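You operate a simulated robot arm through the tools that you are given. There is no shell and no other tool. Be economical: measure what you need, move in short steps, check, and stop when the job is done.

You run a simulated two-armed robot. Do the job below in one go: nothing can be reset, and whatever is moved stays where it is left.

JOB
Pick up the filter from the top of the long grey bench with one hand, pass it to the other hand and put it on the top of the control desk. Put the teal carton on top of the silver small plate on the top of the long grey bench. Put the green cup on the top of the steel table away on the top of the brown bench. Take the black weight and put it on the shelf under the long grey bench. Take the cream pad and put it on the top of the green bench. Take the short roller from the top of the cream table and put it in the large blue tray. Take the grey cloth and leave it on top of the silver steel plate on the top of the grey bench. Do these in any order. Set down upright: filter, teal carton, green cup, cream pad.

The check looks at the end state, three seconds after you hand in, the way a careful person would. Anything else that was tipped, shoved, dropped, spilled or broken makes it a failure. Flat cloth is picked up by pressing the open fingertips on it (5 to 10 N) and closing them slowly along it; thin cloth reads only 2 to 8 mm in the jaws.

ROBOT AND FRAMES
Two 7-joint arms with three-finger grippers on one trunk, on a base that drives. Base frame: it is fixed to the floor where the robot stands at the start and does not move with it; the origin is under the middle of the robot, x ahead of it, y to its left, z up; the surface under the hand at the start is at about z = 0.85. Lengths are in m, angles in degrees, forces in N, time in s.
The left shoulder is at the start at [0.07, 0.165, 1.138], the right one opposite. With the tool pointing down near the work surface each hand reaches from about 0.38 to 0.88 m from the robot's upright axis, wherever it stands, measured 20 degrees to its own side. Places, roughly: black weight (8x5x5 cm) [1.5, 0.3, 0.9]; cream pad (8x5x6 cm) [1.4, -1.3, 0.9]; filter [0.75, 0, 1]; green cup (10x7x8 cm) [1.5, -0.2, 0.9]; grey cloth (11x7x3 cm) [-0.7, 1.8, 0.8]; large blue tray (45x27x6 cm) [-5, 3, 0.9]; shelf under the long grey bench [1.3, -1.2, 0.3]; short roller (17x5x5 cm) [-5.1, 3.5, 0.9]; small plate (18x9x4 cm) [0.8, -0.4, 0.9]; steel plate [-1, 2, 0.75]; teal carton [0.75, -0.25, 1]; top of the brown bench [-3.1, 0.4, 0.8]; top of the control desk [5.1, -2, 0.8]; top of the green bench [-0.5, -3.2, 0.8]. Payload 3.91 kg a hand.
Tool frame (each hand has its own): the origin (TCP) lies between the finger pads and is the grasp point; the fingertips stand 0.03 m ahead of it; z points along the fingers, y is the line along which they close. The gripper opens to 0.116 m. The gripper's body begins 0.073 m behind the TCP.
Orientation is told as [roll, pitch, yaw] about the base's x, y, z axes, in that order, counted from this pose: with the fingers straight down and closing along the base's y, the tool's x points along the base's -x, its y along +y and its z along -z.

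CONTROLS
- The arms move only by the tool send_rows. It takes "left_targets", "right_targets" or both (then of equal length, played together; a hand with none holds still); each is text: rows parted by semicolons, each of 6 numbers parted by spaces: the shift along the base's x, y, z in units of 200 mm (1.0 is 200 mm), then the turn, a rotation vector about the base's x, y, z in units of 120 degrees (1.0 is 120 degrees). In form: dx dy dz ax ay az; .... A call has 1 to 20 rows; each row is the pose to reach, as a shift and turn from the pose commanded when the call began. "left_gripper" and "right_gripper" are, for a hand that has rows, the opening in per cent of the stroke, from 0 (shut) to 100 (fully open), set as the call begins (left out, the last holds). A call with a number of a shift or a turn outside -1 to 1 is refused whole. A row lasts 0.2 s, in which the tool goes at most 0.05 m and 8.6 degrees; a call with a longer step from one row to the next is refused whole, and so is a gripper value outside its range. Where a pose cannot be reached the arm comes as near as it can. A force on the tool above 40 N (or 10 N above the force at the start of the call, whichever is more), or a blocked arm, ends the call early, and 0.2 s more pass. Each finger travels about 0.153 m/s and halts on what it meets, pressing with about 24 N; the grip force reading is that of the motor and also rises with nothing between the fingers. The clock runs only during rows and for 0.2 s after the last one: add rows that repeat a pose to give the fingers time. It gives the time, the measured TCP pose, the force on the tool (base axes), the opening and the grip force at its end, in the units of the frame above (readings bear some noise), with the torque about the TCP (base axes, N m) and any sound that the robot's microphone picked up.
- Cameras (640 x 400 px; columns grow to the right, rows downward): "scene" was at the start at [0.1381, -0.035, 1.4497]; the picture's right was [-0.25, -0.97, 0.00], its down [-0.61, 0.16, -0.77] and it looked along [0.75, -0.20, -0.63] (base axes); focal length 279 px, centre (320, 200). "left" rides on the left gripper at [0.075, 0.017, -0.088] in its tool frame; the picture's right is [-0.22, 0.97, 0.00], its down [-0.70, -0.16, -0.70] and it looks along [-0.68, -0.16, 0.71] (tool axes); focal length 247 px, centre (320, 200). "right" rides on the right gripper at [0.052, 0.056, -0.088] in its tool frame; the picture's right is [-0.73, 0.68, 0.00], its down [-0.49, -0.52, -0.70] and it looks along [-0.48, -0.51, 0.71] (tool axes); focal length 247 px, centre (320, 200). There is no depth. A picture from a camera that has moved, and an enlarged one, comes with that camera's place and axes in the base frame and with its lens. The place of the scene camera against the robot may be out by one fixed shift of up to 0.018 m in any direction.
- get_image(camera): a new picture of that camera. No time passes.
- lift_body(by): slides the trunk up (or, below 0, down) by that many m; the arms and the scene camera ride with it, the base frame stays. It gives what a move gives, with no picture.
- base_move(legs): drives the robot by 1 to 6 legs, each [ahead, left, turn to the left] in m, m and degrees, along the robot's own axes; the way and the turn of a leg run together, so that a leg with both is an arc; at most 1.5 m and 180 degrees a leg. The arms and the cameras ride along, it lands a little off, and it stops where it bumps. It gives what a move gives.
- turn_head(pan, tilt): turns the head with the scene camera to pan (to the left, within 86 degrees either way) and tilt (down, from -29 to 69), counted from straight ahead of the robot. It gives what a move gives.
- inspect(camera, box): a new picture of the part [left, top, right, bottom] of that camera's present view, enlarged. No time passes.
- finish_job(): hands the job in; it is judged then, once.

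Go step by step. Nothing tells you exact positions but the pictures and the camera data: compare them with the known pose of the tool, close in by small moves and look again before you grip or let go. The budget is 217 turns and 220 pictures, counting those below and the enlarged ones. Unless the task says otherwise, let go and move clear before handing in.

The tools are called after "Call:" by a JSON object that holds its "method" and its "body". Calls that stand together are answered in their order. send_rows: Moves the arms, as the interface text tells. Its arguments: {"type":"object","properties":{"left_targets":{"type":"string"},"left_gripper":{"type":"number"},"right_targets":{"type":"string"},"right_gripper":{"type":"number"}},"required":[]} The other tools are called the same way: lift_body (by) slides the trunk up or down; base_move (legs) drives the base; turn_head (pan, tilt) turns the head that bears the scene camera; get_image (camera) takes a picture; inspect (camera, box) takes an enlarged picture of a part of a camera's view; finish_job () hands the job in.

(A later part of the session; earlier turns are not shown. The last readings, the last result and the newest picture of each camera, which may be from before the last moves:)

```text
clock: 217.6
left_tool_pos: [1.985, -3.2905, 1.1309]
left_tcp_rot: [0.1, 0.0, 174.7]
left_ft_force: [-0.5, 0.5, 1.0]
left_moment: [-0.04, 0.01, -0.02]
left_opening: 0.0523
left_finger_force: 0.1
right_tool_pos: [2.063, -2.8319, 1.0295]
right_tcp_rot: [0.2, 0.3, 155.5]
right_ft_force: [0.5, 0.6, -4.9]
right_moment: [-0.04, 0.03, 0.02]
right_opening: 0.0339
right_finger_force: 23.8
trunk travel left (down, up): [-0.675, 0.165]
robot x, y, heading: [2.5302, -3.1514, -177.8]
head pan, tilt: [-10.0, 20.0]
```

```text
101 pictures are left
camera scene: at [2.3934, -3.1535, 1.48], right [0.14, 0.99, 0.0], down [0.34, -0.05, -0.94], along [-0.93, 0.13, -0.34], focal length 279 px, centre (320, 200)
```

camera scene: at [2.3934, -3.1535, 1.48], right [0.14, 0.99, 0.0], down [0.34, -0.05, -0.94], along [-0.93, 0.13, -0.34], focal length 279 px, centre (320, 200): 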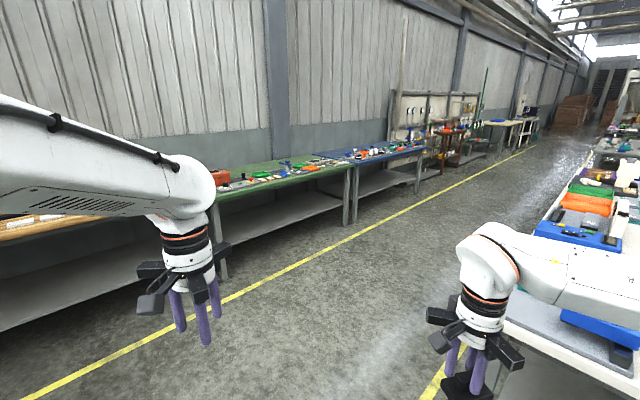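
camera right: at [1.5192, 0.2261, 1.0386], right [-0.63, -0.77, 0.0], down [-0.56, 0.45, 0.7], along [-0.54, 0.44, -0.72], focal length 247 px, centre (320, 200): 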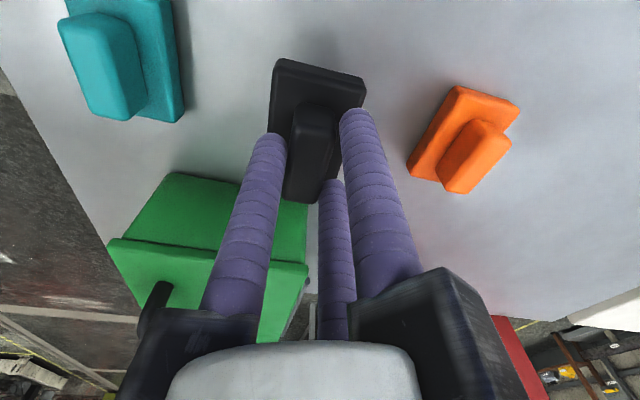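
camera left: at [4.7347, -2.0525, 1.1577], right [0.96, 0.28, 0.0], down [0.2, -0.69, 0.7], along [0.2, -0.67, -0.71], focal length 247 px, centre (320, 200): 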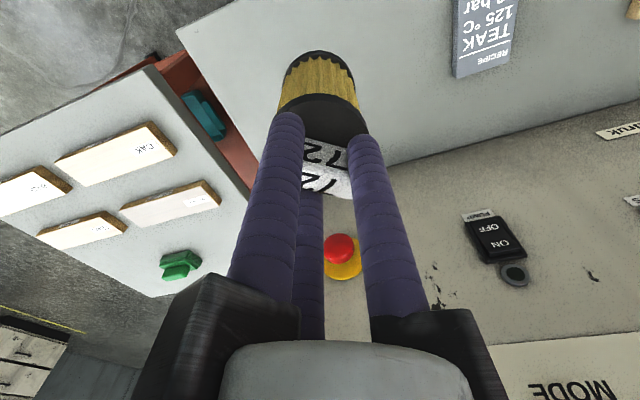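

I'm at the aisle between the long bench and the green bench. I'll raise the trunk for clearance and drive up the aisle to face the middle of the long bench.

Call:
{"method": "lift_body", "body": {"by": 0.16}}

Call:
{"method": "base_move", "body": {"legs": [[0, 0, -55], [0.23, 0.8, 0], [0.86, 0, 0], [0.8, 0, 0], [0, 0, -91]]}}

Call:
{"method": "turn_head", "body": {"pan": 0, "tilt": 35}}

Call:
{"method": "get_image", "body": {"camera": "scene"}}

```text
clock: 219.4
left_tool_pos: [1.9853, -3.2915, 1.2896]
left_tcp_rot: [0.1, 0.0, 174.7]
left_ft_force: [0.2, -0.2, -0.1]
left_moment: [0.01, -0.02, 0.01]
left_opening: 0.0519
left_finger_force: 0.1
right_tool_pos: [2.0626, -2.8319, 1.1902]
right_tcp_rot: [0.1, 0.3, 155.6]
right_ft_force: [-1.5, -1.1, -6.8]
right_moment: [-0.03, 0.0, 0.01]
right_opening: 0.0344
right_finger_force: 24.5
trunk travel left (down, up): [-0.835, 0.005]
robot x, y, heading: [2.532, -3.1488, -177.9]
head pan, tilt: [-10.0, 20.0]
```

```text
clock: 238.2
left_tool_pos: [1.1441, -1.6988, 1.2896]
left_tcp_rot: [0.1, 0.0, 28.4]
left_ft_force: [-0.2, 0.0, 0.1]
left_moment: [0.03, 0.0, 0.02]
left_opening: 0.0524
left_finger_force: 0.0
right_tool_pos: [1.3343, -2.1221, 1.1905]
right_tcp_rot: [0.1, 0.4, 9.2]
right_ft_force: [0.3, -0.7, -6.8]
right_moment: [0.04, -0.01, 0.02]
right_opening: 0.0341
right_finger_force: 24.1
trunk travel left (down, up): [-0.835, 0.005]
robot x, y, heading: [0.7666, -2.1206, 35.6]
head pan, tilt: [-10.0, 20.0]
```

```text
clock: 239.0
left_tool_pos: [1.144, -1.6991, 1.2888]
left_tcp_rot: [0.0, 0.0, 28.2]
left_ft_force: [0.2, 1.0, 1.2]
left_moment: [0.0, 0.0, 0.07]
left_opening: 0.0522
left_finger_force: 0.1
right_tool_pos: [1.3344, -2.1239, 1.1899]
right_tcp_rot: [0.2, 0.3, 9.1]
right_ft_force: [0.1, -0.9, -5.8]
right_moment: [0.05, 0.02, -0.02]
right_opening: 0.0341
right_finger_force: 24.7
trunk travel left (down, up): [-0.835, 0.005]
robot x, y, heading: [0.7655, -2.1173, 35.3]
head pan, tilt: [0.0, 35.0]
```

```text
100 pictures are left
camera scene: at [0.8853, -2.0503, 1.6162], right [0.58, -0.81, 0.0], down [-0.47, -0.33, -0.82], along [0.67, 0.48, -0.57], focal length 279 px, centre (320, 200)
```

scene: 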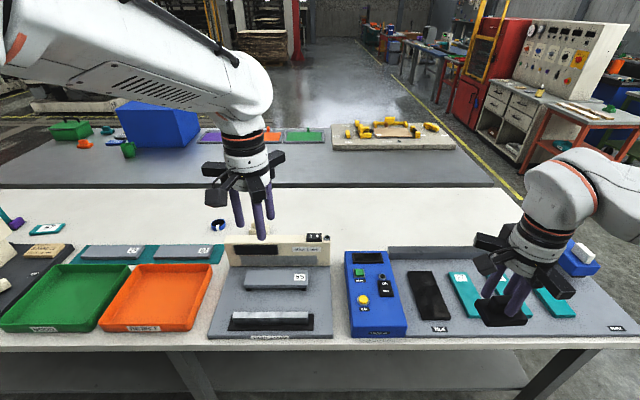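

I see the bench front with the shelf below. I'll back up, tuck the left hand in and lower the trunk so the right hand can reach the shelf level.

Call:
{"method": "base_move", "body": {"legs": [[-0.35, 0, 0]]}}

Call:
{"method": "send_rows", "body": {"left_targets": "-0.2 -0.05 0 0 0 0; -0.4 -0.1 0 0 0 0; -0.6 -0.15 0 0 0 0; -0.75 -0.2 0 0 0 0; -0.75 -0.2 0 0 0 0"}}

Call:
{"method": "lift_body", "body": {"by": -0.68}}

Call:
{"method": "turn_head", "body": {"pan": -10, "tilt": 30}}

Call:
{"method": "get_image", "body": {"camera": "scene"}}

```text
clock: 241.3
left_tool_pos: [0.8636, -1.9014, 1.29]
left_tcp_rot: [0.1, 0.2, 28.3]
left_ft_force: [0.0, -0.8, 0.6]
left_moment: [0.0, 0.02, -0.02]
left_opening: 0.0517
left_finger_force: 0.1
right_tool_pos: [1.0532, -2.3267, 1.1901]
right_tcp_rot: [0.1, 0.3, 9.2]
right_ft_force: [0.6, -0.5, -6.2]
right_moment: [0.07, -0.02, 0.03]
right_opening: 0.0341
right_finger_force: 23.7
trunk travel left (down, up): [-0.835, 0.005]
robot x, y, heading: [0.4837, -2.3193, 35.7]
head pan, tilt: [0.0, 35.0]
```

```text
clock: 242.5
left_tool_pos: [0.7111, -1.9402, 1.2896]
left_tcp_rot: [0.0, 0.0, 28.3]
left_ft_force: [0.6, 0.7, -0.3]
left_moment: [-0.02, -0.02, 0.01]
left_opening: 0.0522
left_finger_force: 0.1
right_tool_pos: [1.052, -2.3254, 1.19]
right_tcp_rot: [0.0, 0.3, 9.2]
right_ft_force: [0.4, -0.1, -6.8]
right_moment: [0.02, 0.01, -0.01]
right_opening: 0.034
right_finger_force: 24.0
trunk travel left (down, up): [-0.835, 0.005]
robot x, y, heading: [0.4874, -2.3209, 35.7]
head pan, tilt: [0.0, 35.0]
```

```text
refused: -0.68 is not a number from -0.4 to 0.4
```

```text
clock: 243.2
left_tool_pos: [0.7122, -1.9424, 1.2897]
left_tcp_rot: [0.0, 0.0, 28.3]
left_ft_force: [-1.0, -0.1, 1.0]
left_moment: [-0.01, 0.01, -0.02]
left_opening: 0.052
left_finger_force: 0.2
right_tool_pos: [1.0519, -2.3281, 1.1902]
right_tcp_rot: [0.3, 0.3, 9.0]
right_ft_force: [0.5, 0.6, -6.5]
right_moment: [0.08, 0.02, 0.02]
right_opening: 0.0341
right_finger_force: 24.0
trunk travel left (down, up): [-0.835, 0.005]
robot x, y, heading: [0.4825, -2.3226, 35.9]
head pan, tilt: [-10.0, 30.0]
```

```text
99 pictures are left
camera scene: at [0.6131, -2.2663, 1.6238], right [0.44, -0.9, 0.0], down [-0.45, -0.22, -0.87], along [0.78, 0.38, -0.5], focal length 279 px, centre (320, 200)
```

scene: 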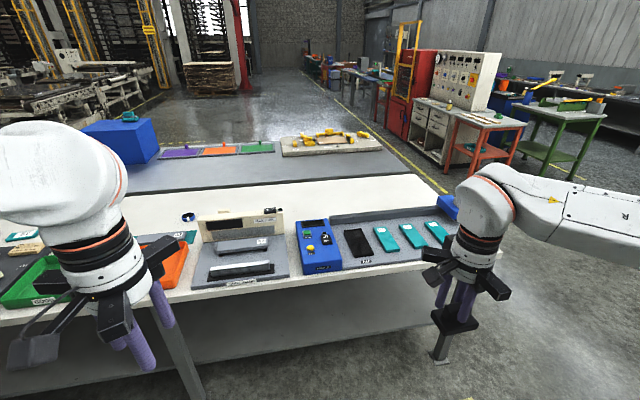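

The right hand is in line with a bench leg, so I'll slide left to get between the legs, then lower in two steps.

Call:
{"method": "base_move", "body": {"legs": [[0, 0.3, 0]]}}

Call:
{"method": "lift_body", "body": {"by": -0.38}}

Call:
{"method": "lift_body", "body": {"by": -0.3}}

Call:
{"method": "get_image", "body": {"camera": "scene"}}

Call:
{"method": "get_image", "body": {"camera": "right"}}

```text
clock: 245.2
left_tool_pos: [0.537, -1.6986, 1.2897]
left_tcp_rot: [0.2, 0.0, 28.3]
left_ft_force: [0.8, -0.2, -1.2]
left_moment: [0.02, 0.03, 0.0]
left_opening: 0.0523
left_finger_force: 0.1
right_tool_pos: [0.8774, -2.0837, 1.1884]
right_tcp_rot: [0.3, 0.3, 9.1]
right_ft_force: [1.1, -0.4, -6.0]
right_moment: [0.07, 0.01, -0.01]
right_opening: 0.0339
right_finger_force: 24.1
trunk travel left (down, up): [-0.835, 0.005]
robot x, y, heading: [0.3075, -2.077, 35.8]
head pan, tilt: [-10.0, 30.0]
```

```text
clock: 248.9
left_tool_pos: [0.5359, -1.6976, 0.9095]
left_tcp_rot: [0.0, 0.0, 28.4]
left_ft_force: [-0.2, -0.3, -0.2]
left_moment: [0.01, 0.02, -0.01]
left_opening: 0.0523
left_finger_force: 0.0
right_tool_pos: [0.8762, -2.083, 0.8089]
right_tcp_rot: [0.2, 0.3, 9.0]
right_ft_force: [0.4, 0.2, -6.2]
right_moment: [0.03, 0.03, -0.01]
right_opening: 0.0339
right_finger_force: 24.4
trunk travel left (down, up): [-0.455, 0.385]
robot x, y, heading: [0.3075, -2.0773, 35.9]
head pan, tilt: [-10.0, 30.0]
```

```text
clock: 251.9
left_tool_pos: [0.5352, -1.697, 0.6093]
left_tcp_rot: [0.1, 0.0, 28.2]
left_ft_force: [0.9, -0.3, -0.2]
left_moment: [-0.01, 0.02, -0.04]
left_opening: 0.0522
left_finger_force: 0.0
right_tool_pos: [0.8744, -2.0826, 0.5106]
right_tcp_rot: [0.2, 0.4, 9.0]
right_ft_force: [-1.1, -0.5, -6.1]
right_moment: [0.05, -0.01, 0.03]
right_opening: 0.0338
right_finger_force: 24.0
trunk travel left (down, up): [-0.155, 0.685]
robot x, y, heading: [0.307, -2.0739, 35.7]
head pan, tilt: [-10.0, 30.0]
```

```text
98 pictures are left
camera scene: at [0.4358, -2.0214, 0.944], right [0.43, -0.9, 0.0], down [-0.45, -0.22, -0.87], along [0.78, 0.38, -0.5], focal length 279 px, centre (320, 200)
```

scene: 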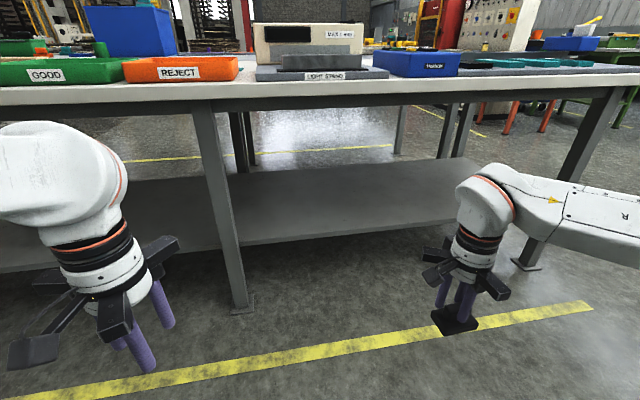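

```text
97 pictures are left
camera right: at [0.817, -2.0359, 0.5987], right [0.61, 0.79, 0.0], down [0.57, -0.44, 0.7], along [0.55, -0.43, -0.72], focal length 247 px, centre (320, 200)
```

right: 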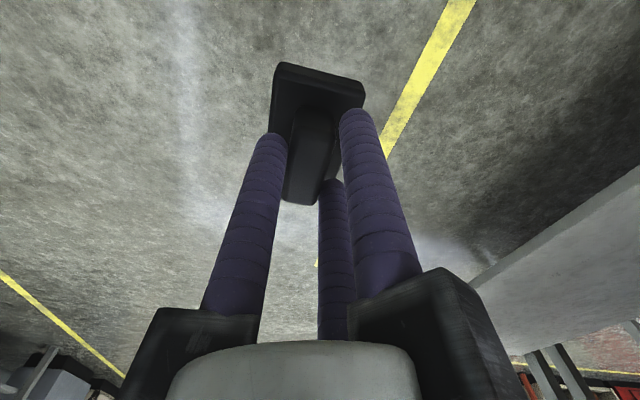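

The shelf is at z≈0.32, its front edge about 0.16 m behind the bench edge. I'll lower a bit more, drive forward, then reach in under the top.

Call:
{"method": "lift_body", "body": {"by": -0.08}}

Call:
{"method": "base_move", "body": {"legs": [[0.22, 0, 0]]}}

Call:
{"method": "send_rows", "body": {"right_targets": "0.16 0.116 0 0 0 0; 0.32 0.232 0 0 0 0; 0.48 0.348 0 0 0 0; 0.64 0.464 0 0 0 0; 0.8 0.58 0 0 0 0; 0.8 0.58 0 0 0 0"}}

Call:
{"method": "get_image", "body": {"camera": "scene"}}

Call:
{"method": "get_image", "body": {"camera": "right"}}

```text
clock: 253.1
left_tool_pos: [0.5352, -1.6974, 0.5308]
left_tcp_rot: [0.1, 0.0, 28.4]
left_ft_force: [-0.2, -0.3, 0.7]
left_moment: [0.01, 0.03, 0.0]
left_opening: 0.0525
left_finger_force: 0.0
right_tool_pos: [0.8742, -2.0833, 0.4302]
right_tcp_rot: [0.2, 0.3, 9.1]
right_ft_force: [0.2, -0.6, -6.5]
right_moment: [0.05, -0.01, 0.01]
right_opening: 0.034
right_finger_force: 24.6
trunk travel left (down, up): [-0.075, 0.765]
robot x, y, heading: [0.3116, -2.0794, 35.6]
head pan, tilt: [-10.0, 30.0]
```

```text
clock: 254.8
left_tool_pos: [0.7146, -1.5709, 0.5301]
left_tcp_rot: [0.1, 0.0, 28.2]
left_ft_force: [-0.1, 0.7, -0.5]
left_moment: [0.01, -0.01, -0.01]
left_opening: 0.052
left_finger_force: 0.0
right_tool_pos: [1.0525, -1.9553, 0.4285]
right_tcp_rot: [0.1, 0.3, 9.0]
right_ft_force: [0.0, 0.0, -5.5]
right_moment: [0.08, 0.0, 0.01]
right_opening: 0.0339
right_finger_force: 24.4
trunk travel left (down, up): [-0.075, 0.765]
robot x, y, heading: [0.4853, -1.9519, 35.7]
head pan, tilt: [-10.0, 30.0]
```

```text
clock: 256.2
left_tool_pos: [0.7147, -1.5687, 0.5299]
left_tcp_rot: [0.0, 0.0, 28.2]
left_ft_force: [0.4, -1.0, 0.1]
left_moment: [0.01, -0.02, 0.05]
left_opening: 0.0522
left_finger_force: 0.0
right_tool_pos: [1.214, -1.8395, 0.4292]
right_tcp_rot: [0.1, 0.2, 9.0]
right_ft_force: [-0.7, 0.7, -5.4]
right_moment: [0.06, 0.02, 0.0]
right_opening: 0.0341
right_finger_force: 24.0
trunk travel left (down, up): [-0.075, 0.765]
robot x, y, heading: [0.4828, -1.9468, 35.6]
head pan, tilt: [-10.0, 30.0]
```

```text
96 pictures are left
camera scene: at [0.6138, -1.8935, 0.8639], right [0.43, -0.9, 0.0], down [-0.45, -0.22, -0.87], along [0.78, 0.38, -0.5], focal length 279 px, centre (320, 200)
```

scene: 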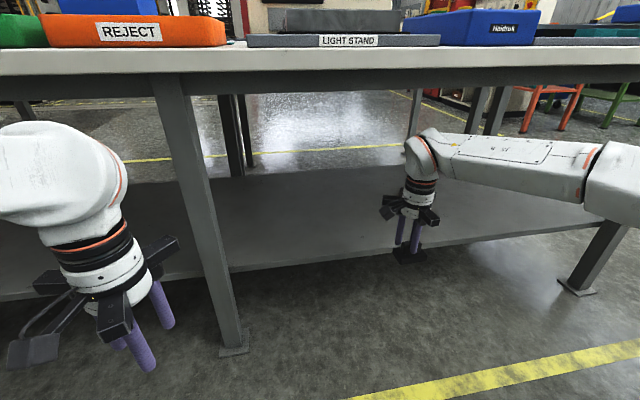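

```text
95 pictures are left
camera right: at [1.1558, -1.7929, 0.5178], right [0.62, 0.79, 0.0], down [0.57, -0.44, 0.7], along [0.55, -0.43, -0.72], focal length 247 px, centre (320, 200)
```

right: 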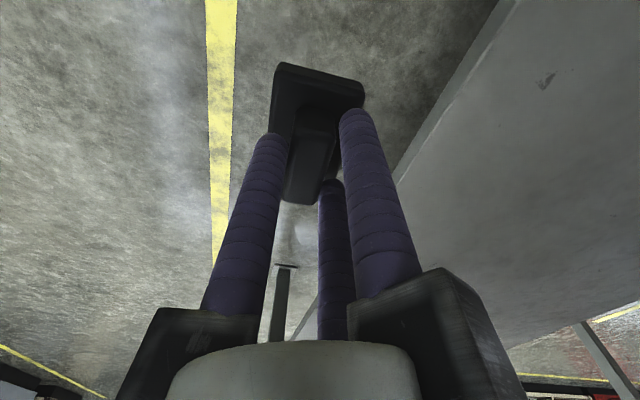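

The shelf's front edge is 0.10 m ahead of the weight's centre. I'll move the base forward 0.08 and the hand 0.13 more, which puts the weight well onto the shelf.

Call:
{"method": "base_move", "body": {"legs": [[0.08, 0, 0]]}}

Call:
{"method": "send_rows", "body": {"right_targets": "0.13 0.095 0 0 0 0; 0.26 0.19 0 0 0 0; 0.39 0.285 0 0 0 0; 0.53 0.38 0 0 0 0; 0.53 0.38 0 0 0 0"}}

Call:
{"method": "get_image", "body": {"camera": "scene"}}

Call:
{"method": "get_image", "body": {"camera": "right"}}

```text
clock: 257.2
left_tool_pos: [0.7789, -1.522, 0.529]
left_tcp_rot: [0.1, -0.1, 28.2]
left_ft_force: [-0.8, 0.9, 0.5]
left_moment: [0.03, -0.01, 0.0]
left_opening: 0.0524
left_finger_force: 0.1
right_tool_pos: [1.2777, -1.7923, 0.4289]
right_tcp_rot: [0.2, 0.3, 9.2]
right_ft_force: [0.0, -0.7, -6.1]
right_moment: [0.08, 0.0, -0.03]
right_opening: 0.0339
right_finger_force: 23.8
trunk travel left (down, up): [-0.075, 0.765]
robot x, y, heading: [0.5536, -1.9002, 35.6]
head pan, tilt: [-10.0, 30.0]
```

```text
clock: 258.4
left_tool_pos: [0.7797, -1.5227, 0.5305]
left_tcp_rot: [0.0, -0.1, 28.3]
left_ft_force: [0.4, 2.0, 0.1]
left_moment: [0.01, 0.01, 0.01]
left_opening: 0.052
left_finger_force: 0.1
right_tool_pos: [1.3676, -1.7287, 0.4294]
right_tcp_rot: [0.2, 0.3, 9.1]
right_ft_force: [0.4, 0.7, -6.5]
right_moment: [0.03, 0.0, 0.02]
right_opening: 0.0339
right_finger_force: 23.6
right hand out of reach, approached as far as the arm can: row 4, 5
trunk travel left (down, up): [-0.075, 0.765]
robot x, y, heading: [0.5523, -1.8985, 35.5]
head pan, tilt: [-10.0, 30.0]
```

```text
94 pictures are left
camera scene: at [0.6789, -1.8468, 0.8639], right [0.43, -0.9, 0.0], down [-0.45, -0.22, -0.87], along [0.78, 0.38, -0.5], focal length 279 px, centre (320, 200)
```

scene: 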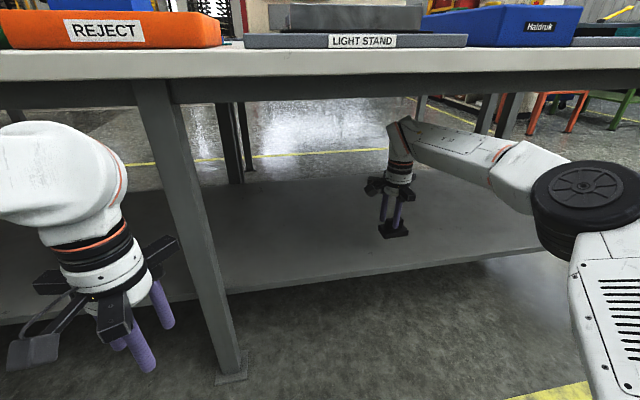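

```text
93 pictures are left
camera right: at [1.308, -1.6827, 0.5175], right [0.62, 0.79, 0.0], down [0.57, -0.44, 0.7], along [0.55, -0.43, -0.72], focal length 247 px, centre (320, 200)
```

right: 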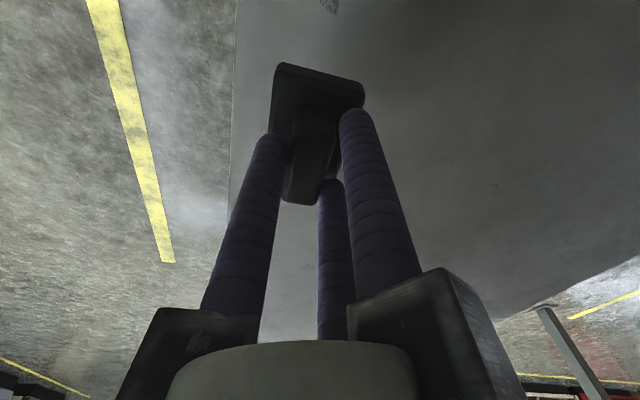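

The weight's centre is about 8.5 cm inside the shelf edge. I'll lower it to contact.

Call:
{"method": "send_rows", "body": {"right_targets": "0 0 -0.07 0 0 0; 0 0 -0.12 0 0 0; 0 0 -0.16 0 0 0; 0 0 -0.19 0 0 0; 0 0 -0.21 0 0 0; 0 0 -0.23 0 0 0; 0 0 -0.25 0 0 0; 0 0 -0.27 0 0 0; 0 0 -0.29 0 0 0; 0 0 -0.31 0 0 0; 0 0 -0.33 0 0 0"}}

Call:
{"method": "get_image", "body": {"camera": "scene"}}

```text
clock: 260.8
left_tool_pos: [0.7788, -1.5232, 0.5299]
left_tcp_rot: [0.1, 0.0, 28.1]
left_ft_force: [-0.7, 0.1, -0.9]
left_moment: [0.0, 0.0, -0.02]
left_opening: 0.0521
left_finger_force: 0.1
right_tool_pos: [1.3657, -1.7299, 0.3632]
right_tcp_rot: [0.0, 0.3, 9.1]
right_ft_force: [0.0, -0.2, -6.7]
right_moment: [0.06, 0.02, 0.02]
right_opening: 0.0342
right_finger_force: 23.9
trunk travel left (down, up): [-0.075, 0.765]
robot x, y, heading: [0.5523, -1.9007, 35.4]
head pan, tilt: [-10.0, 30.0]
```

```text
92 pictures are left
camera scene: at [0.6789, -1.8467, 0.8639], right [0.43, -0.9, 0.0], down [-0.45, -0.22, -0.87], along [0.78, 0.38, -0.5], focal length 279 px, centre (320, 200)
```

scene: 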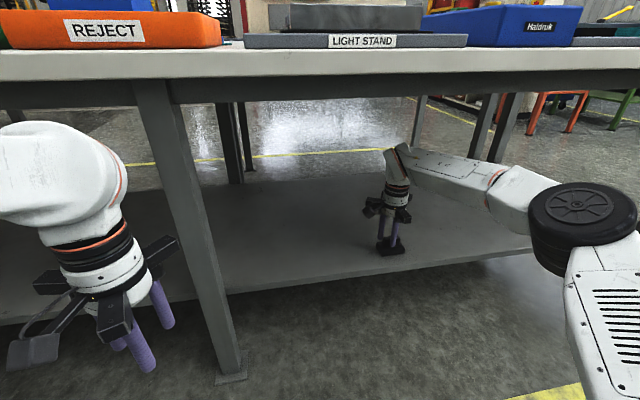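

No contact yet; I'll continue down slowly.

Call:
{"method": "send_rows", "body": {"right_targets": "0 0 -0.02 0 0 0; 0 0 -0.04 0 0 0; 0 0 -0.06 0 0 0; 0 0 -0.08 0 0 0; 0 0 -0.1 0 0 0; 0 0 -0.12 0 0 0; 0 0 -0.14 0 0 0; 0 0 -0.16 0 0 0; 0 0 -0.18 0 0 0; 0 0 -0.2 0 0 0"}}

```text
clock: 262.2
left_tool_pos: [0.7779, -1.5236, 0.5314]
left_tcp_rot: [0.0, -0.3, 28.2]
left_ft_force: [0.0, 0.1, 0.7]
left_moment: [-0.01, -0.02, 0.0]
left_opening: 0.0521
left_finger_force: 0.0
right_tool_pos: [1.3666, -1.7273, 0.3492]
right_tcp_rot: [0.5, -0.2, 9.1]
right_ft_force: [-3.7, -2.3, 18.8]
right_moment: [-0.9, 0.54, -0.33]
right_opening: 0.0339
right_finger_force: 23.8
trunk travel left (down, up): [-0.075, 0.765]
robot x, y, heading: [0.5522, -1.9015, 35.5]
head pan, tilt: [-10.0, 30.0]
stopped in row 6 (right hand): the force on the tool passed its limit at 42 N (the readings are from after the stop); the commanded pose is now the measured one
```

Contact with the shelf (z≈0.29). I'll open and rise a little, then retreat.

Call:
{"method": "send_rows", "body": {"right_targets": "0 0 0.005 0 0 0; 0 0 0.005 0 0 0; 0 0 0.005 0 0 0", "right_gripper": 60}}

Call:
{"method": "send_rows", "body": {"right_targets": "0 0 0.1 0 0 0; 0 0 0.2 0 0 0; 0 0 0.32 0 0 0; -0.15 -0.11 0.35 0 0 0; -0.3 -0.22 0.35 0 0 0; -0.47 -0.34 0.35 0 0 0; -0.64 -0.46 0.35 0 0 0; -0.8 -0.58 0.35 0 0 0; -0.8 -0.58 0.35 0 0 0"}}

Call:
{"method": "get_image", "body": {"camera": "scene"}}

Call:
{"method": "get_image", "body": {"camera": "right"}}

```text
clock: 263.0
left_tool_pos: [0.7774, -1.5226, 0.5311]
left_tcp_rot: [0.0, -0.3, 28.3]
left_ft_force: [0.3, -0.9, -0.9]
left_moment: [0.0, 0.0, 0.02]
left_opening: 0.0523
left_finger_force: 0.0
right_tool_pos: [1.3671, -1.7282, 0.3501]
right_tcp_rot: [0.5, -0.4, 9.1]
right_ft_force: [4.7, 6.6, 23.7]
right_moment: [-0.44, 0.59, 0.0]
right_opening: 0.0656
right_finger_force: 0.0
trunk travel left (down, up): [-0.075, 0.765]
robot x, y, heading: [0.5509, -1.896, 35.8]
head pan, tilt: [-10.0, 30.0]
```

```text
clock: 265.0
left_tool_pos: [0.7789, -1.5231, 0.5295]
left_tcp_rot: [0.1, -0.2, 28.3]
left_ft_force: [-0.6, -0.1, 0.5]
left_moment: [0.0, 0.02, -0.01]
left_opening: 0.0524
left_finger_force: 0.0
right_tool_pos: [1.206, -1.8437, 0.4169]
right_tcp_rot: [0.5, -0.1, 9.2]
right_ft_force: [-0.1, 0.1, 0.7]
right_moment: [0.02, -0.02, 0.01]
right_opening: 0.0697
right_finger_force: 0.2
trunk travel left (down, up): [-0.075, 0.765]
robot x, y, heading: [0.5502, -1.9026, 35.7]
head pan, tilt: [-10.0, 30.0]
```

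```text
91 pictures are left
camera scene: at [0.6785, -1.8468, 0.864], right [0.43, -0.9, 0.0], down [-0.45, -0.22, -0.87], along [0.78, 0.38, -0.5], focal length 279 px, centre (320, 200)
```

scene: 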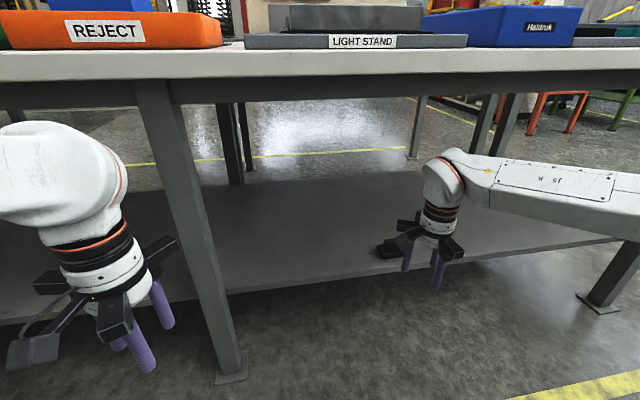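

```text
90 pictures are left
camera right: at [1.1486, -1.798, 0.5055], right [0.62, 0.79, 0.01], down [0.56, -0.44, 0.7], along [0.55, -0.43, -0.72], focal length 247 px, centre (320, 200)
```

right: 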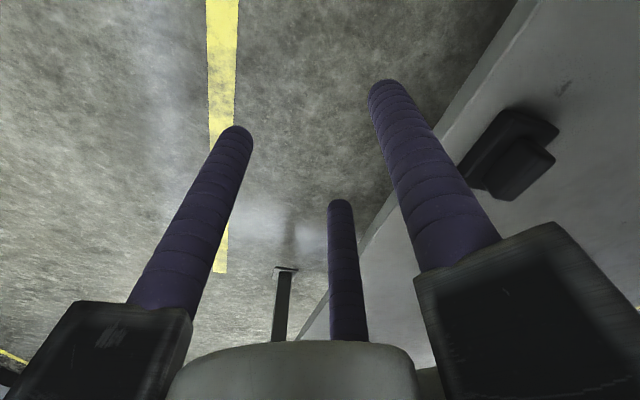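

Call:
{"method": "inspect", "body": {"camera": "right", "box": [380, 60, 600, 220]}}

```text
2.50 times, centred on (490, 140) of right
camera zoom: at [1.1486, -1.798, 0.5055], right [0.62, 0.79, 0.01], down [0.56, -0.44, 0.7], along [0.55, -0.43, -0.72], focal length 617 px, centre (-105, 350)
```

zoom: 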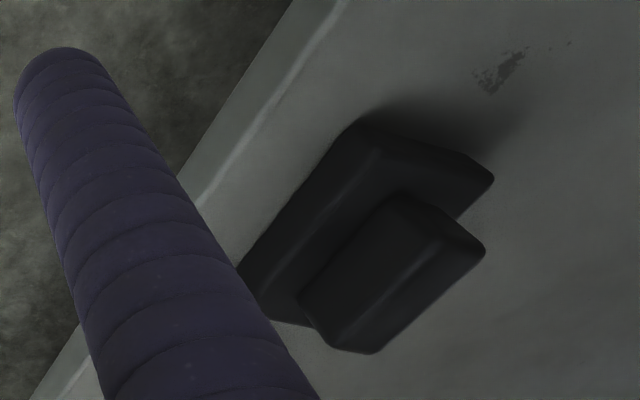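

The weight sits fully on the shelf. Now I'll back off, raise the trunk and look for the cream pad.

Call:
{"method": "base_move", "body": {"legs": [[-0.35, 0, 0]]}}

Call:
{"method": "lift_body", "body": {"by": 0.4}}

Call:
{"method": "lift_body", "body": {"by": 0.36}}

Call:
{"method": "turn_head", "body": {"pan": 0, "tilt": 30}}

Call:
{"method": "get_image", "body": {"camera": "scene"}}

```text
clock: 267.3
left_tool_pos: [0.4953, -1.7281, 0.5311]
left_tcp_rot: [0.2, 0.0, 28.1]
left_ft_force: [0.8, 0.2, 0.1]
left_moment: [-0.02, 0.01, 0.02]
left_opening: 0.0524
left_finger_force: 0.1
right_tool_pos: [0.9224, -2.0508, 0.4178]
right_tcp_rot: [0.4, 0.0, 9.0]
right_ft_force: [-0.4, 0.8, 0.5]
right_moment: [0.02, -0.01, -0.02]
right_opening: 0.0697
right_finger_force: 0.1
trunk travel left (down, up): [-0.075, 0.765]
robot x, y, heading: [0.2643, -2.1075, 35.7]
head pan, tilt: [-10.0, 30.0]
```

```text
clock: 271.1
left_tool_pos: [0.4943, -1.7269, 0.9311]
left_tcp_rot: [0.1, 0.1, 28.2]
left_ft_force: [0.6, -0.6, 0.4]
left_moment: [0.01, 0.02, 0.01]
left_opening: 0.0521
left_finger_force: 0.0
right_tool_pos: [0.9225, -2.0493, 0.8167]
right_tcp_rot: [0.4, 0.0, 9.0]
right_ft_force: [0.3, -0.3, 0.0]
right_moment: [0.02, 0.04, 0.01]
right_opening: 0.0697
right_finger_force: 0.1
trunk travel left (down, up): [-0.475, 0.365]
robot x, y, heading: [0.2675, -2.1085, 35.5]
head pan, tilt: [-10.0, 30.0]
```

```text
clock: 274.6
left_tool_pos: [0.4945, -1.7286, 1.2901]
left_tcp_rot: [0.1, 0.0, 28.2]
left_ft_force: [-0.4, -0.3, 0.3]
left_moment: [-0.02, 0.0, -0.01]
left_opening: 0.0522
left_finger_force: 0.1
right_tool_pos: [0.9222, -2.0493, 1.1779]
right_tcp_rot: [0.5, 0.1, 8.9]
right_ft_force: [-0.6, 0.4, -0.2]
right_moment: [-0.01, 0.0, 0.02]
right_opening: 0.0694
right_finger_force: 0.0
trunk travel left (down, up): [-0.835, 0.005]
robot x, y, heading: [0.2626, -2.1083, 35.6]
head pan, tilt: [-10.0, 30.0]
```

```text
clock: 275.3
left_tool_pos: [0.494, -1.7284, 1.2903]
left_tcp_rot: [0.0, 0.0, 28.1]
left_ft_force: [-0.3, 0.4, -0.1]
left_moment: [-0.02, 0.02, -0.01]
left_opening: 0.0522
left_finger_force: 0.1
right_tool_pos: [0.9217, -2.0502, 1.1763]
right_tcp_rot: [0.4, 0.0, 9.1]
right_ft_force: [-0.6, 0.1, -0.3]
right_moment: [0.0, 0.0, 0.01]
right_opening: 0.0695
right_finger_force: 0.1
trunk travel left (down, up): [-0.835, 0.005]
robot x, y, heading: [0.2632, -2.1072, 35.5]
head pan, tilt: [0.0, 30.0]
```

```text
88 pictures are left
camera scene: at [0.3855, -2.0381, 1.624], right [0.58, -0.81, 0.0], down [-0.41, -0.29, -0.87], along [0.7, 0.5, -0.5], focal length 279 px, centre (320, 200)
```

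scene: 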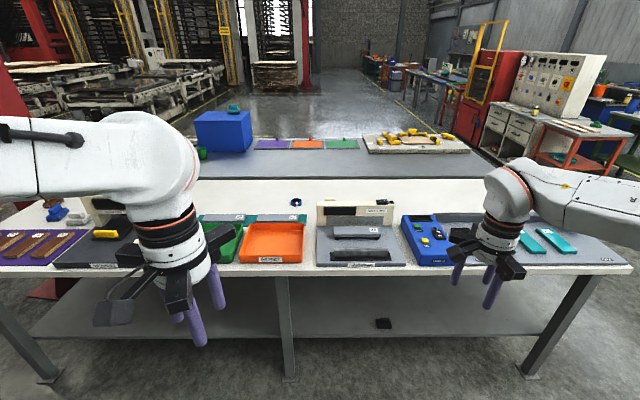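

The weight shows on the shelf, and all else is in order. The pad should be behind the beige light-stand panel, best reached with the left hand past the panel's left side. I'll tuck the right hand, lower the trunk a bit and move in.

Call:
{"method": "send_rows", "body": {"right_targets": "-0.2 -0.14 0.1 0 0 0; -0.4 -0.28 0.2 0 0 0; -0.6 -0.42 0.3 0 0 0; -0.8 -0.58 0.4 0 0 0; -0.8 -0.58 0.4 0 0 0"}}

Call:
{"method": "base_move", "body": {"legs": [[0, -0.2, 0], [0.45, 0, 0]]}}

Call:
{"method": "turn_head", "body": {"pan": 10, "tilt": 40}}

Call:
{"method": "get_image", "body": {"camera": "scene"}}

Call:
{"method": "get_image", "body": {"camera": "left"}}

```text
refused: row 1 steps farther than a row can; nothing moved
```

```text
clock: 279.2
left_tool_pos: [0.9745, -1.6279, 1.2898]
left_tcp_rot: [0.2, -0.1, 28.1]
left_ft_force: [-0.4, -0.6, -0.8]
left_moment: [0.04, -0.02, -0.02]
left_opening: 0.0522
left_finger_force: 0.1
right_tool_pos: [1.4037, -1.9501, 1.1777]
right_tcp_rot: [0.4, -0.1, 9.0]
right_ft_force: [0.2, -0.3, 0.5]
right_moment: [0.02, 0.01, -0.04]
right_opening: 0.0695
right_finger_force: 0.0
trunk travel left (down, up): [-0.835, 0.005]
robot x, y, heading: [0.7486, -2.0044, 35.5]
head pan, tilt: [0.0, 30.0]
```

```text
clock: 279.9
left_tool_pos: [0.9772, -1.6279, 1.2891]
left_tcp_rot: [0.1, -0.1, 28.2]
left_ft_force: [0.8, 0.5, 0.5]
left_moment: [-0.03, 0.01, 0.01]
left_opening: 0.0521
left_finger_force: 0.1
right_tool_pos: [1.4054, -1.9482, 1.1774]
right_tcp_rot: [0.5, 0.0, 9.1]
right_ft_force: [0.4, 0.2, 0.8]
right_moment: [0.0, 0.04, 0.02]
right_opening: 0.0695
right_finger_force: 0.1
trunk travel left (down, up): [-0.835, 0.005]
robot x, y, heading: [0.7459, -2.0075, 35.6]
head pan, tilt: [10.0, 40.0]
```

```text
87 pictures are left
camera scene: at [0.8545, -1.9296, 1.6086], right [0.71, -0.7, 0.0], down [-0.45, -0.46, -0.77], along [0.54, 0.55, -0.64], focal length 279 px, centre (320, 200)
```

scene: 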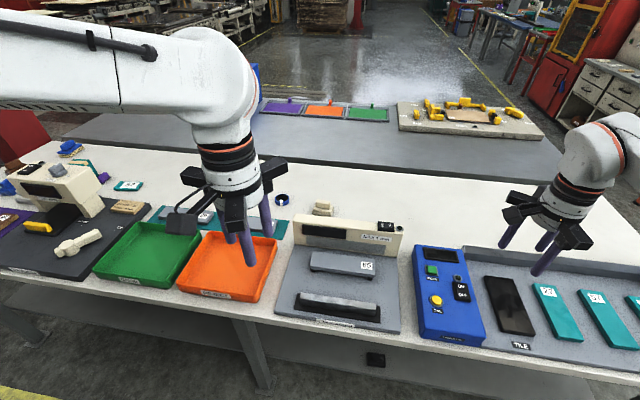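

```text
86 pictures are left
camera left: at [0.9022, -1.6486, 1.3784], right [-0.26, 0.96, 0.0], down [0.69, 0.19, 0.7], along [0.68, 0.18, -0.71], focal length 247 px, centre (320, 200)
```

left: 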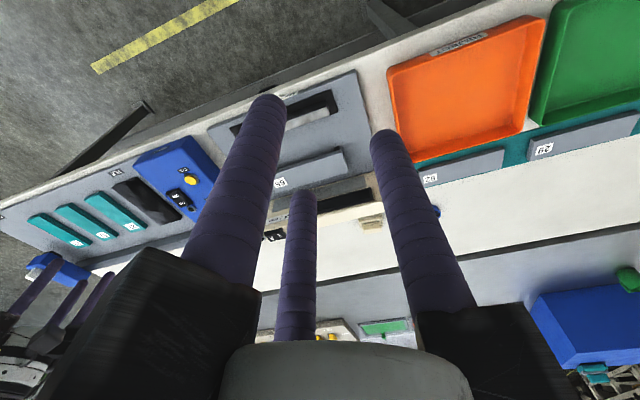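

The pad is the cream block just behind the light-stand panel's left end, at about (1.43, −1.35). I'll lower the trunk 0.12, ease forward 0.17 and bring the left hand over it.

Call:
{"method": "lift_body", "body": {"by": -0.1}}

Call:
{"method": "base_move", "body": {"legs": [[0.16, 0, 0]]}}

Call:
{"method": "send_rows", "body": {"left_targets": "0.18 0.14 0 0 0 0; 0.36 0.27 0 0 0 0; 0.54 0.4 0 0 0 0; 0.72 0.53 0 0 0 0; 0.9 0.66 0 0 0 0; 0.9 0.66 0 0 0 0", "left_gripper": 100}}

Call:
{"method": "get_image", "body": {"camera": "left"}}

Call:
{"method": "get_image", "body": {"camera": "scene"}}

```text
clock: 281.3
left_tool_pos: [0.9767, -1.6282, 1.1902]
left_tcp_rot: [0.2, -0.1, 28.3]
left_ft_force: [0.0, -0.1, -1.0]
left_moment: [-0.01, -0.03, -0.01]
left_opening: 0.0521
left_finger_force: 0.2
right_tool_pos: [1.4049, -1.9487, 1.0778]
right_tcp_rot: [0.3, -0.1, 8.9]
right_ft_force: [0.1, 0.4, -0.8]
right_moment: [-0.06, 0.05, 0.03]
right_opening: 0.0693
right_finger_force: 0.0
trunk travel left (down, up): [-0.735, 0.105]
robot x, y, heading: [0.7499, -2.0099, 35.3]
head pan, tilt: [10.0, 40.0]
```

```text
clock: 282.7
left_tool_pos: [1.1031, -1.5376, 1.1907]
left_tcp_rot: [0.2, -0.2, 28.1]
left_ft_force: [0.1, -1.3, 0.5]
left_moment: [-0.01, 0.02, 0.0]
left_opening: 0.0524
left_finger_force: 0.0
right_tool_pos: [1.5336, -1.8586, 1.079]
right_tcp_rot: [0.4, -0.1, 9.1]
right_ft_force: [-0.8, 0.4, -0.5]
right_moment: [0.01, 0.01, -0.03]
right_opening: 0.0698
right_finger_force: 0.1
trunk travel left (down, up): [-0.735, 0.105]
robot x, y, heading: [0.8778, -1.9123, 35.5]
head pan, tilt: [10.0, 40.0]
```

```text
clock: 284.1
left_tool_pos: [1.2862, -1.4036, 1.1904]
left_tcp_rot: [0.0, -0.2, 28.1]
left_ft_force: [-0.5, -0.1, -0.3]
left_moment: [0.0, 0.0, 0.0]
left_opening: 0.116
left_finger_force: 0.1
right_tool_pos: [1.533, -1.8584, 1.0773]
right_tcp_rot: [0.4, -0.1, 9.0]
right_ft_force: [-0.9, -0.3, -0.1]
right_moment: [0.0, 0.0, -0.01]
right_opening: 0.0697
right_finger_force: 0.1
trunk travel left (down, up): [-0.735, 0.105]
robot x, y, heading: [0.8778, -1.9149, 35.5]
head pan, tilt: [10.0, 40.0]
```

```text
85 pictures are left
camera left: at [1.2109, -1.4244, 1.2782], right [-0.26, 0.97, 0.0], down [0.69, 0.19, 0.7], along [0.68, 0.18, -0.71], focal length 247 px, centre (320, 200)
```

left: 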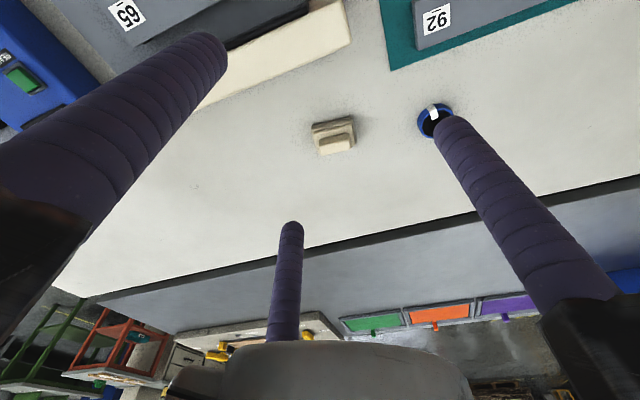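

```text
84 pictures are left
camera scene: at [0.9814, -1.8381, 1.5088], right [0.71, -0.7, 0.0], down [-0.45, -0.46, -0.77], along [0.54, 0.55, -0.64], focal length 279 px, centre (320, 200)
```

scene: 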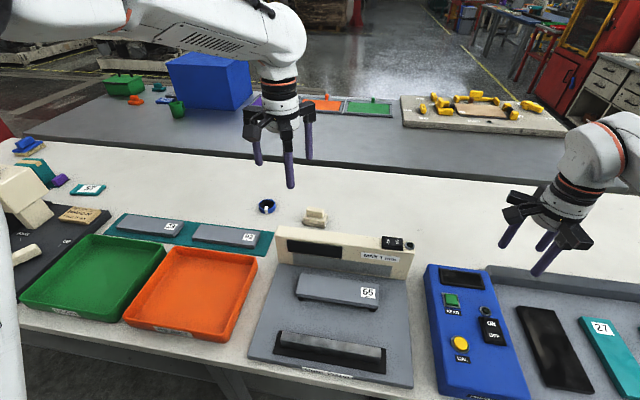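

Now the pad is in clear view of the left hand's camera. I'll zoom to measure it.

Call:
{"method": "inspect", "body": {"camera": "left", "box": [290, 90, 390, 170]}}

```text
5.00 times, centred on (340, 130) of left
camera zoom: at [1.2109, -1.4244, 1.2782], right [-0.26, 0.97, 0.0], down [0.69, 0.19, 0.7], along [0.68, 0.18, -0.71], focal length 1235 px, centre (220, 550)
```

zoom: 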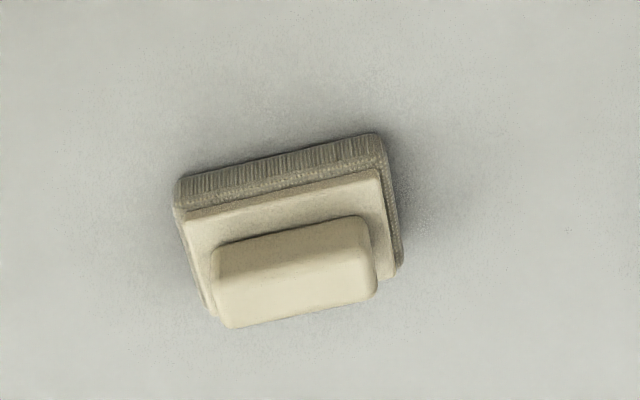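

The pad's knob is at (1.4285, −1.3395), long axis at about 119°. I'll position above it with yaw 58.6° and descend.

Call:
{"method": "send_rows", "body": {"left_targets": "0.17 0.08 0 0 0 0.06; 0.34 0.16 0 0 0 0.12; 0.51 0.23 0 0 0 0.18; 0.68 0.305 0 0 0 0.24; 0.683 0.305 -0.2 0 0 0.254; 0.683 0.305 -0.4 0 0 0.254; 0.683 0.305 -0.6 0 0 0.254; 0.683 0.305 -0.8 0 0 0.254; 0.683 0.305 -1 0 0 0.254; 0.683 0.305 -1 0 0 0.254", "left_gripper": 50}}

Call:
{"method": "get_image", "body": {"camera": "left"}}

```text
clock: 286.3
left_tool_pos: [1.4227, -1.3436, 0.99]
left_tcp_rot: [0.1, -0.1, 58.6]
left_ft_force: [-0.5, -1.2, 0.2]
left_moment: [0.0, -0.06, 0.0]
left_opening: 0.0579
left_finger_force: 0.0
right_tool_pos: [1.5338, -1.8589, 1.0765]
right_tcp_rot: [0.4, -0.1, 9.0]
right_ft_force: [-0.8, -0.7, -0.1]
right_moment: [0.0, -0.04, 0.03]
right_opening: 0.0698
right_finger_force: 0.1
trunk travel left (down, up): [-0.735, 0.105]
robot x, y, heading: [0.8728, -1.9141, 35.7]
head pan, tilt: [10.0, 40.0]
```

```text
82 pictures are left
camera left: at [1.3682, -1.3997, 1.0785], right [-0.72, 0.7, 0.0], down [0.5, 0.51, 0.7], along [0.49, 0.5, -0.71], focal length 247 px, centre (320, 200)
```

left: 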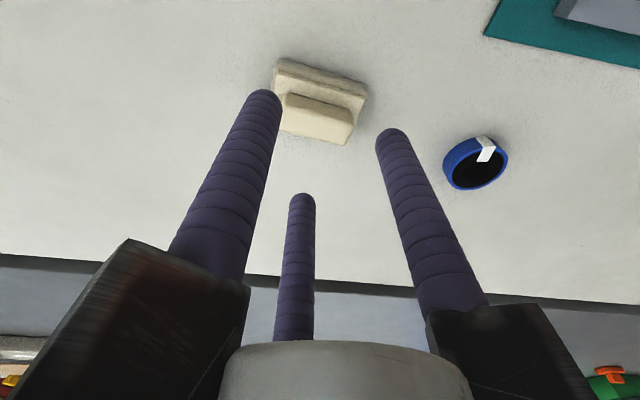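

Well aligned. I'll descend and close.

Call:
{"method": "send_rows", "body": {"left_targets": "0 0 -0.12 0 0 0; 0 0 -0.24 0 0 0; 0 0 -0.32 0 0 0; 0 0 -0.36 0 0 0; 0 0 -0.36 0 0 0"}}

Call:
{"method": "send_rows", "body": {"left_targets": "0 0 0 0 0 0; 0 0 0 0 0 0; 0 0 0 0 0 0", "left_gripper": 0}}

Call:
{"method": "get_image", "body": {"camera": "left"}}

```text
clock: 287.5
left_tool_pos: [1.423, -1.3435, 0.9178]
left_tcp_rot: [0.2, -0.1, 58.6]
left_ft_force: [-0.2, -0.1, 0.3]
left_moment: [0.02, 0.0, 0.04]
left_opening: 0.058
left_finger_force: 0.1
right_tool_pos: [1.5332, -1.8574, 1.0785]
right_tcp_rot: [0.3, -0.1, 9.1]
right_ft_force: [0.2, -0.5, 0.0]
right_moment: [-0.03, -0.05, 0.01]
right_opening: 0.0697
right_finger_force: 0.1
trunk travel left (down, up): [-0.735, 0.105]
robot x, y, heading: [0.8757, -1.9125, 35.5]
head pan, tilt: [10.0, 40.0]
```

```text
clock: 288.3
left_tool_pos: [1.423, -1.3433, 0.9171]
left_tcp_rot: [0.0, -0.1, 58.7]
left_ft_force: [0.6, 0.2, 1.5]
left_moment: [-0.06, -0.16, 0.02]
left_opening: 0.0336
left_finger_force: 24.1
right_tool_pos: [1.5337, -1.8593, 1.0775]
right_tcp_rot: [0.3, -0.1, 9.0]
right_ft_force: [0.1, 0.0, -0.2]
right_moment: [0.04, 0.01, 0.01]
right_opening: 0.0695
right_finger_force: 0.1
trunk travel left (down, up): [-0.735, 0.105]
robot x, y, heading: [0.8789, -1.9144, 35.5]
head pan, tilt: [10.0, 40.0]
```

```text
81 pictures are left
camera left: at [1.3683, -1.3998, 1.0064], right [-0.72, 0.7, 0.0], down [0.5, 0.51, 0.7], along [0.49, 0.5, -0.71], focal length 247 px, centre (320, 200)
```

left: 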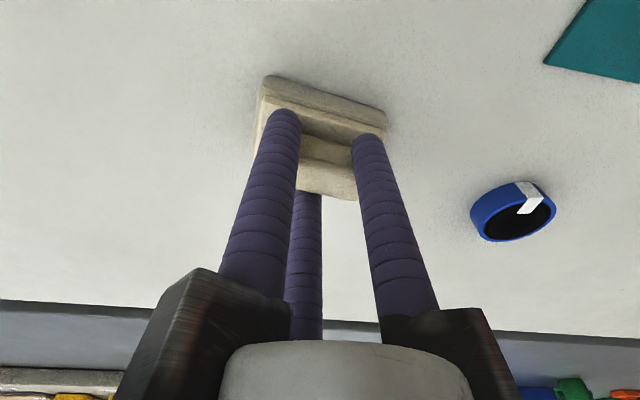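

The pad's knob is held. I'll lift it, back out and turn to the green bench across the aisle.

Call:
{"method": "send_rows", "body": {"left_targets": "0 0 0.1 0 0 0; 0 0 0.25 0 0 0; 0 0 0.45 0 0 0; 0 0 0.65 0 0 0; 0 0 0.85 0 0 0; 0 0 1 0 0 0; 0 0 1 0 0 0"}}

Call:
{"method": "get_image", "body": {"camera": "left"}}

Call:
{"method": "base_move", "body": {"legs": [[-0.6, 0, 0], [0, 0, 180]]}}

Call:
{"method": "turn_head", "body": {"pan": 0, "tilt": 35}}

Call:
{"method": "get_image", "body": {"camera": "scene"}}

```text
clock: 289.9
left_tool_pos: [1.4235, -1.3418, 1.1182]
left_tcp_rot: [0.0, 0.1, 58.6]
left_ft_force: [-0.4, 0.2, -0.8]
left_moment: [0.0, 0.02, 0.02]
left_opening: 0.0336
left_finger_force: 23.8
right_tool_pos: [1.5345, -1.857, 1.0765]
right_tcp_rot: [0.4, 0.0, 9.0]
right_ft_force: [-0.4, -0.4, -0.8]
right_moment: [0.0, -0.03, 0.02]
right_opening: 0.0697
right_finger_force: 0.0
trunk travel left (down, up): [-0.735, 0.105]
robot x, y, heading: [0.8761, -1.9131, 35.6]
head pan, tilt: [10.0, 40.0]
```

```text
80 pictures are left
camera left: at [1.3693, -1.3986, 1.2063], right [-0.72, 0.7, 0.0], down [0.5, 0.51, 0.7], along [0.49, 0.5, -0.71], focal length 247 px, centre (320, 200)
```

left: 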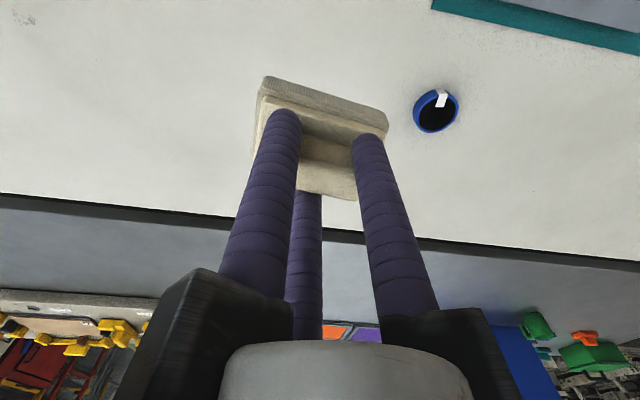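

```text
clock: 300.7
left_tool_pos: [-0.1613, -2.8352, 1.1187]
left_tcp_rot: [0.1, -0.2, -121.6]
left_ft_force: [0.3, 0.0, -0.2]
left_moment: [-0.03, -0.01, -0.01]
left_opening: 0.0335
left_finger_force: 24.0
right_tool_pos: [-0.2707, -2.3207, 1.077]
right_tcp_rot: [0.5, 0.1, -171.3]
right_ft_force: [0.0, -0.5, 0.1]
right_moment: [-0.02, -0.04, -0.02]
right_opening: 0.0697
right_finger_force: 0.0
trunk travel left (down, up): [-0.735, 0.105]
robot x, y, heading: [0.3863, -2.2645, -144.7]
head pan, tilt: [10.0, 40.0]
```

```text
clock: 301.4
left_tool_pos: [-0.1614, -2.8362, 1.1187]
left_tcp_rot: [0.1, -0.1, -121.7]
left_ft_force: [-0.1, 0.1, -0.7]
left_moment: [0.0, 0.0, 0.0]
left_opening: 0.0334
left_finger_force: 24.6
right_tool_pos: [-0.2703, -2.32, 1.0773]
right_tcp_rot: [0.3, 0.0, -171.3]
right_ft_force: [-0.7, 0.0, 0.3]
right_moment: [-0.02, 0.01, 0.0]
right_opening: 0.0699
right_finger_force: 0.1
trunk travel left (down, up): [-0.735, 0.105]
robot x, y, heading: [0.3897, -2.2687, -144.7]
head pan, tilt: [0.0, 35.0]
```

```text
79 pictures are left
camera scene: at [0.2783, -2.3599, 1.5161], right [-0.58, 0.81, 0.0], down [0.47, 0.33, -0.82], along [-0.67, -0.47, -0.57], focal length 279 px, centre (320, 200)
```

scene: 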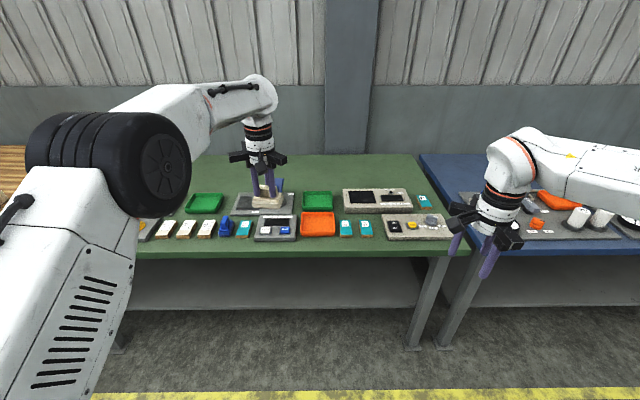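

Call:
{"method": "inspect", "body": {"camera": "scene", "box": [180, 145, 470, 265]}}

```text
2.21 times, centred on (325, 205) of scene
camera zoom: at [0.2783, -2.3599, 1.5161], right [-0.58, 0.81, 0.0], down [0.47, 0.33, -0.82], along [-0.67, -0.47, -0.57], focal length 616 px, centre (309, 189)
```

zoom: 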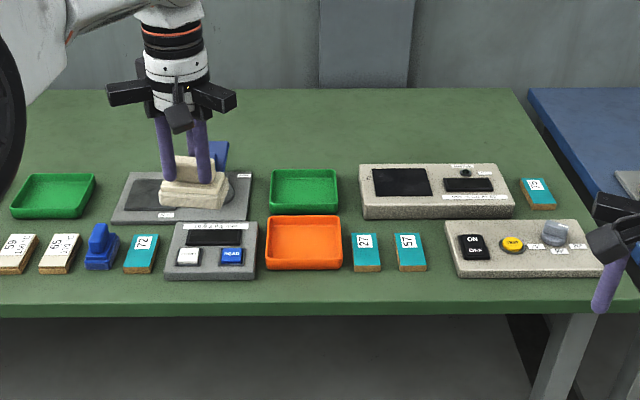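

There is a clear rear area behind the green tray. I'll move so that the left hand comes over it, since the arm is already extended about right.

Call:
{"method": "base_move", "body": {"legs": [[0, -0.15, 0], [0.5, 0, 0]]}}

Call:
{"method": "get_image", "body": {"camera": "scene"}}

Call:
{"method": "get_image", "body": {"camera": "left"}}

```text
clock: 305.3
left_tool_pos: [-0.6558, -3.0026, 1.1176]
left_tcp_rot: [0.1, -0.1, -121.7]
left_ft_force: [-0.3, 0.9, -0.1]
left_moment: [0.04, 0.0, -0.03]
left_opening: 0.0333
left_finger_force: 24.4
right_tool_pos: [-0.764, -2.4854, 1.0771]
right_tcp_rot: [0.4, -0.1, -171.4]
right_ft_force: [-1.7, 0.4, 0.1]
right_moment: [-0.03, -0.01, -0.01]
right_opening: 0.0696
right_finger_force: 0.0
trunk travel left (down, up): [-0.735, 0.105]
robot x, y, heading: [-0.1096, -2.434, -145.0]
head pan, tilt: [0.0, 35.0]
```

```text
77 pictures are left
camera scene: at [-0.215, -2.5256, 1.5163], right [-0.58, 0.82, 0.0], down [0.47, 0.33, -0.82], along [-0.67, -0.47, -0.57], focal length 279 px, centre (320, 200)
```

scene: 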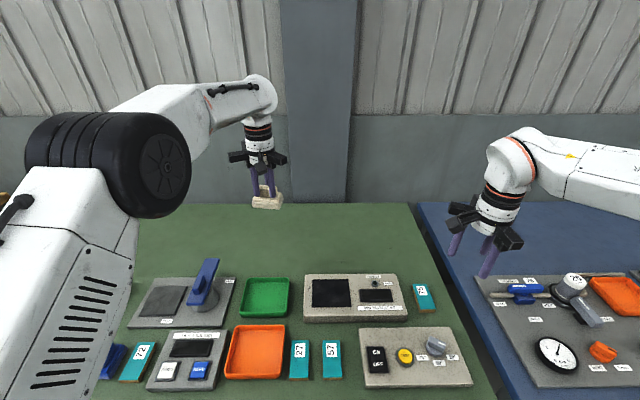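

```text
76 pictures are left
camera left: at [-0.6027, -2.9466, 1.2066], right [0.71, -0.7, 0.0], down [-0.5, -0.51, 0.7], along [-0.49, -0.5, -0.71], focal length 247 px, centre (320, 200)
```

left: 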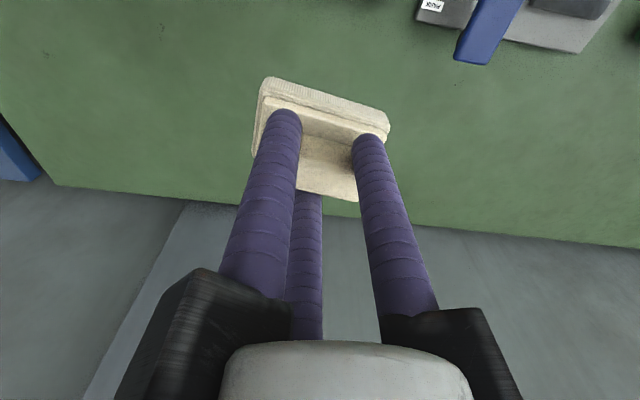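

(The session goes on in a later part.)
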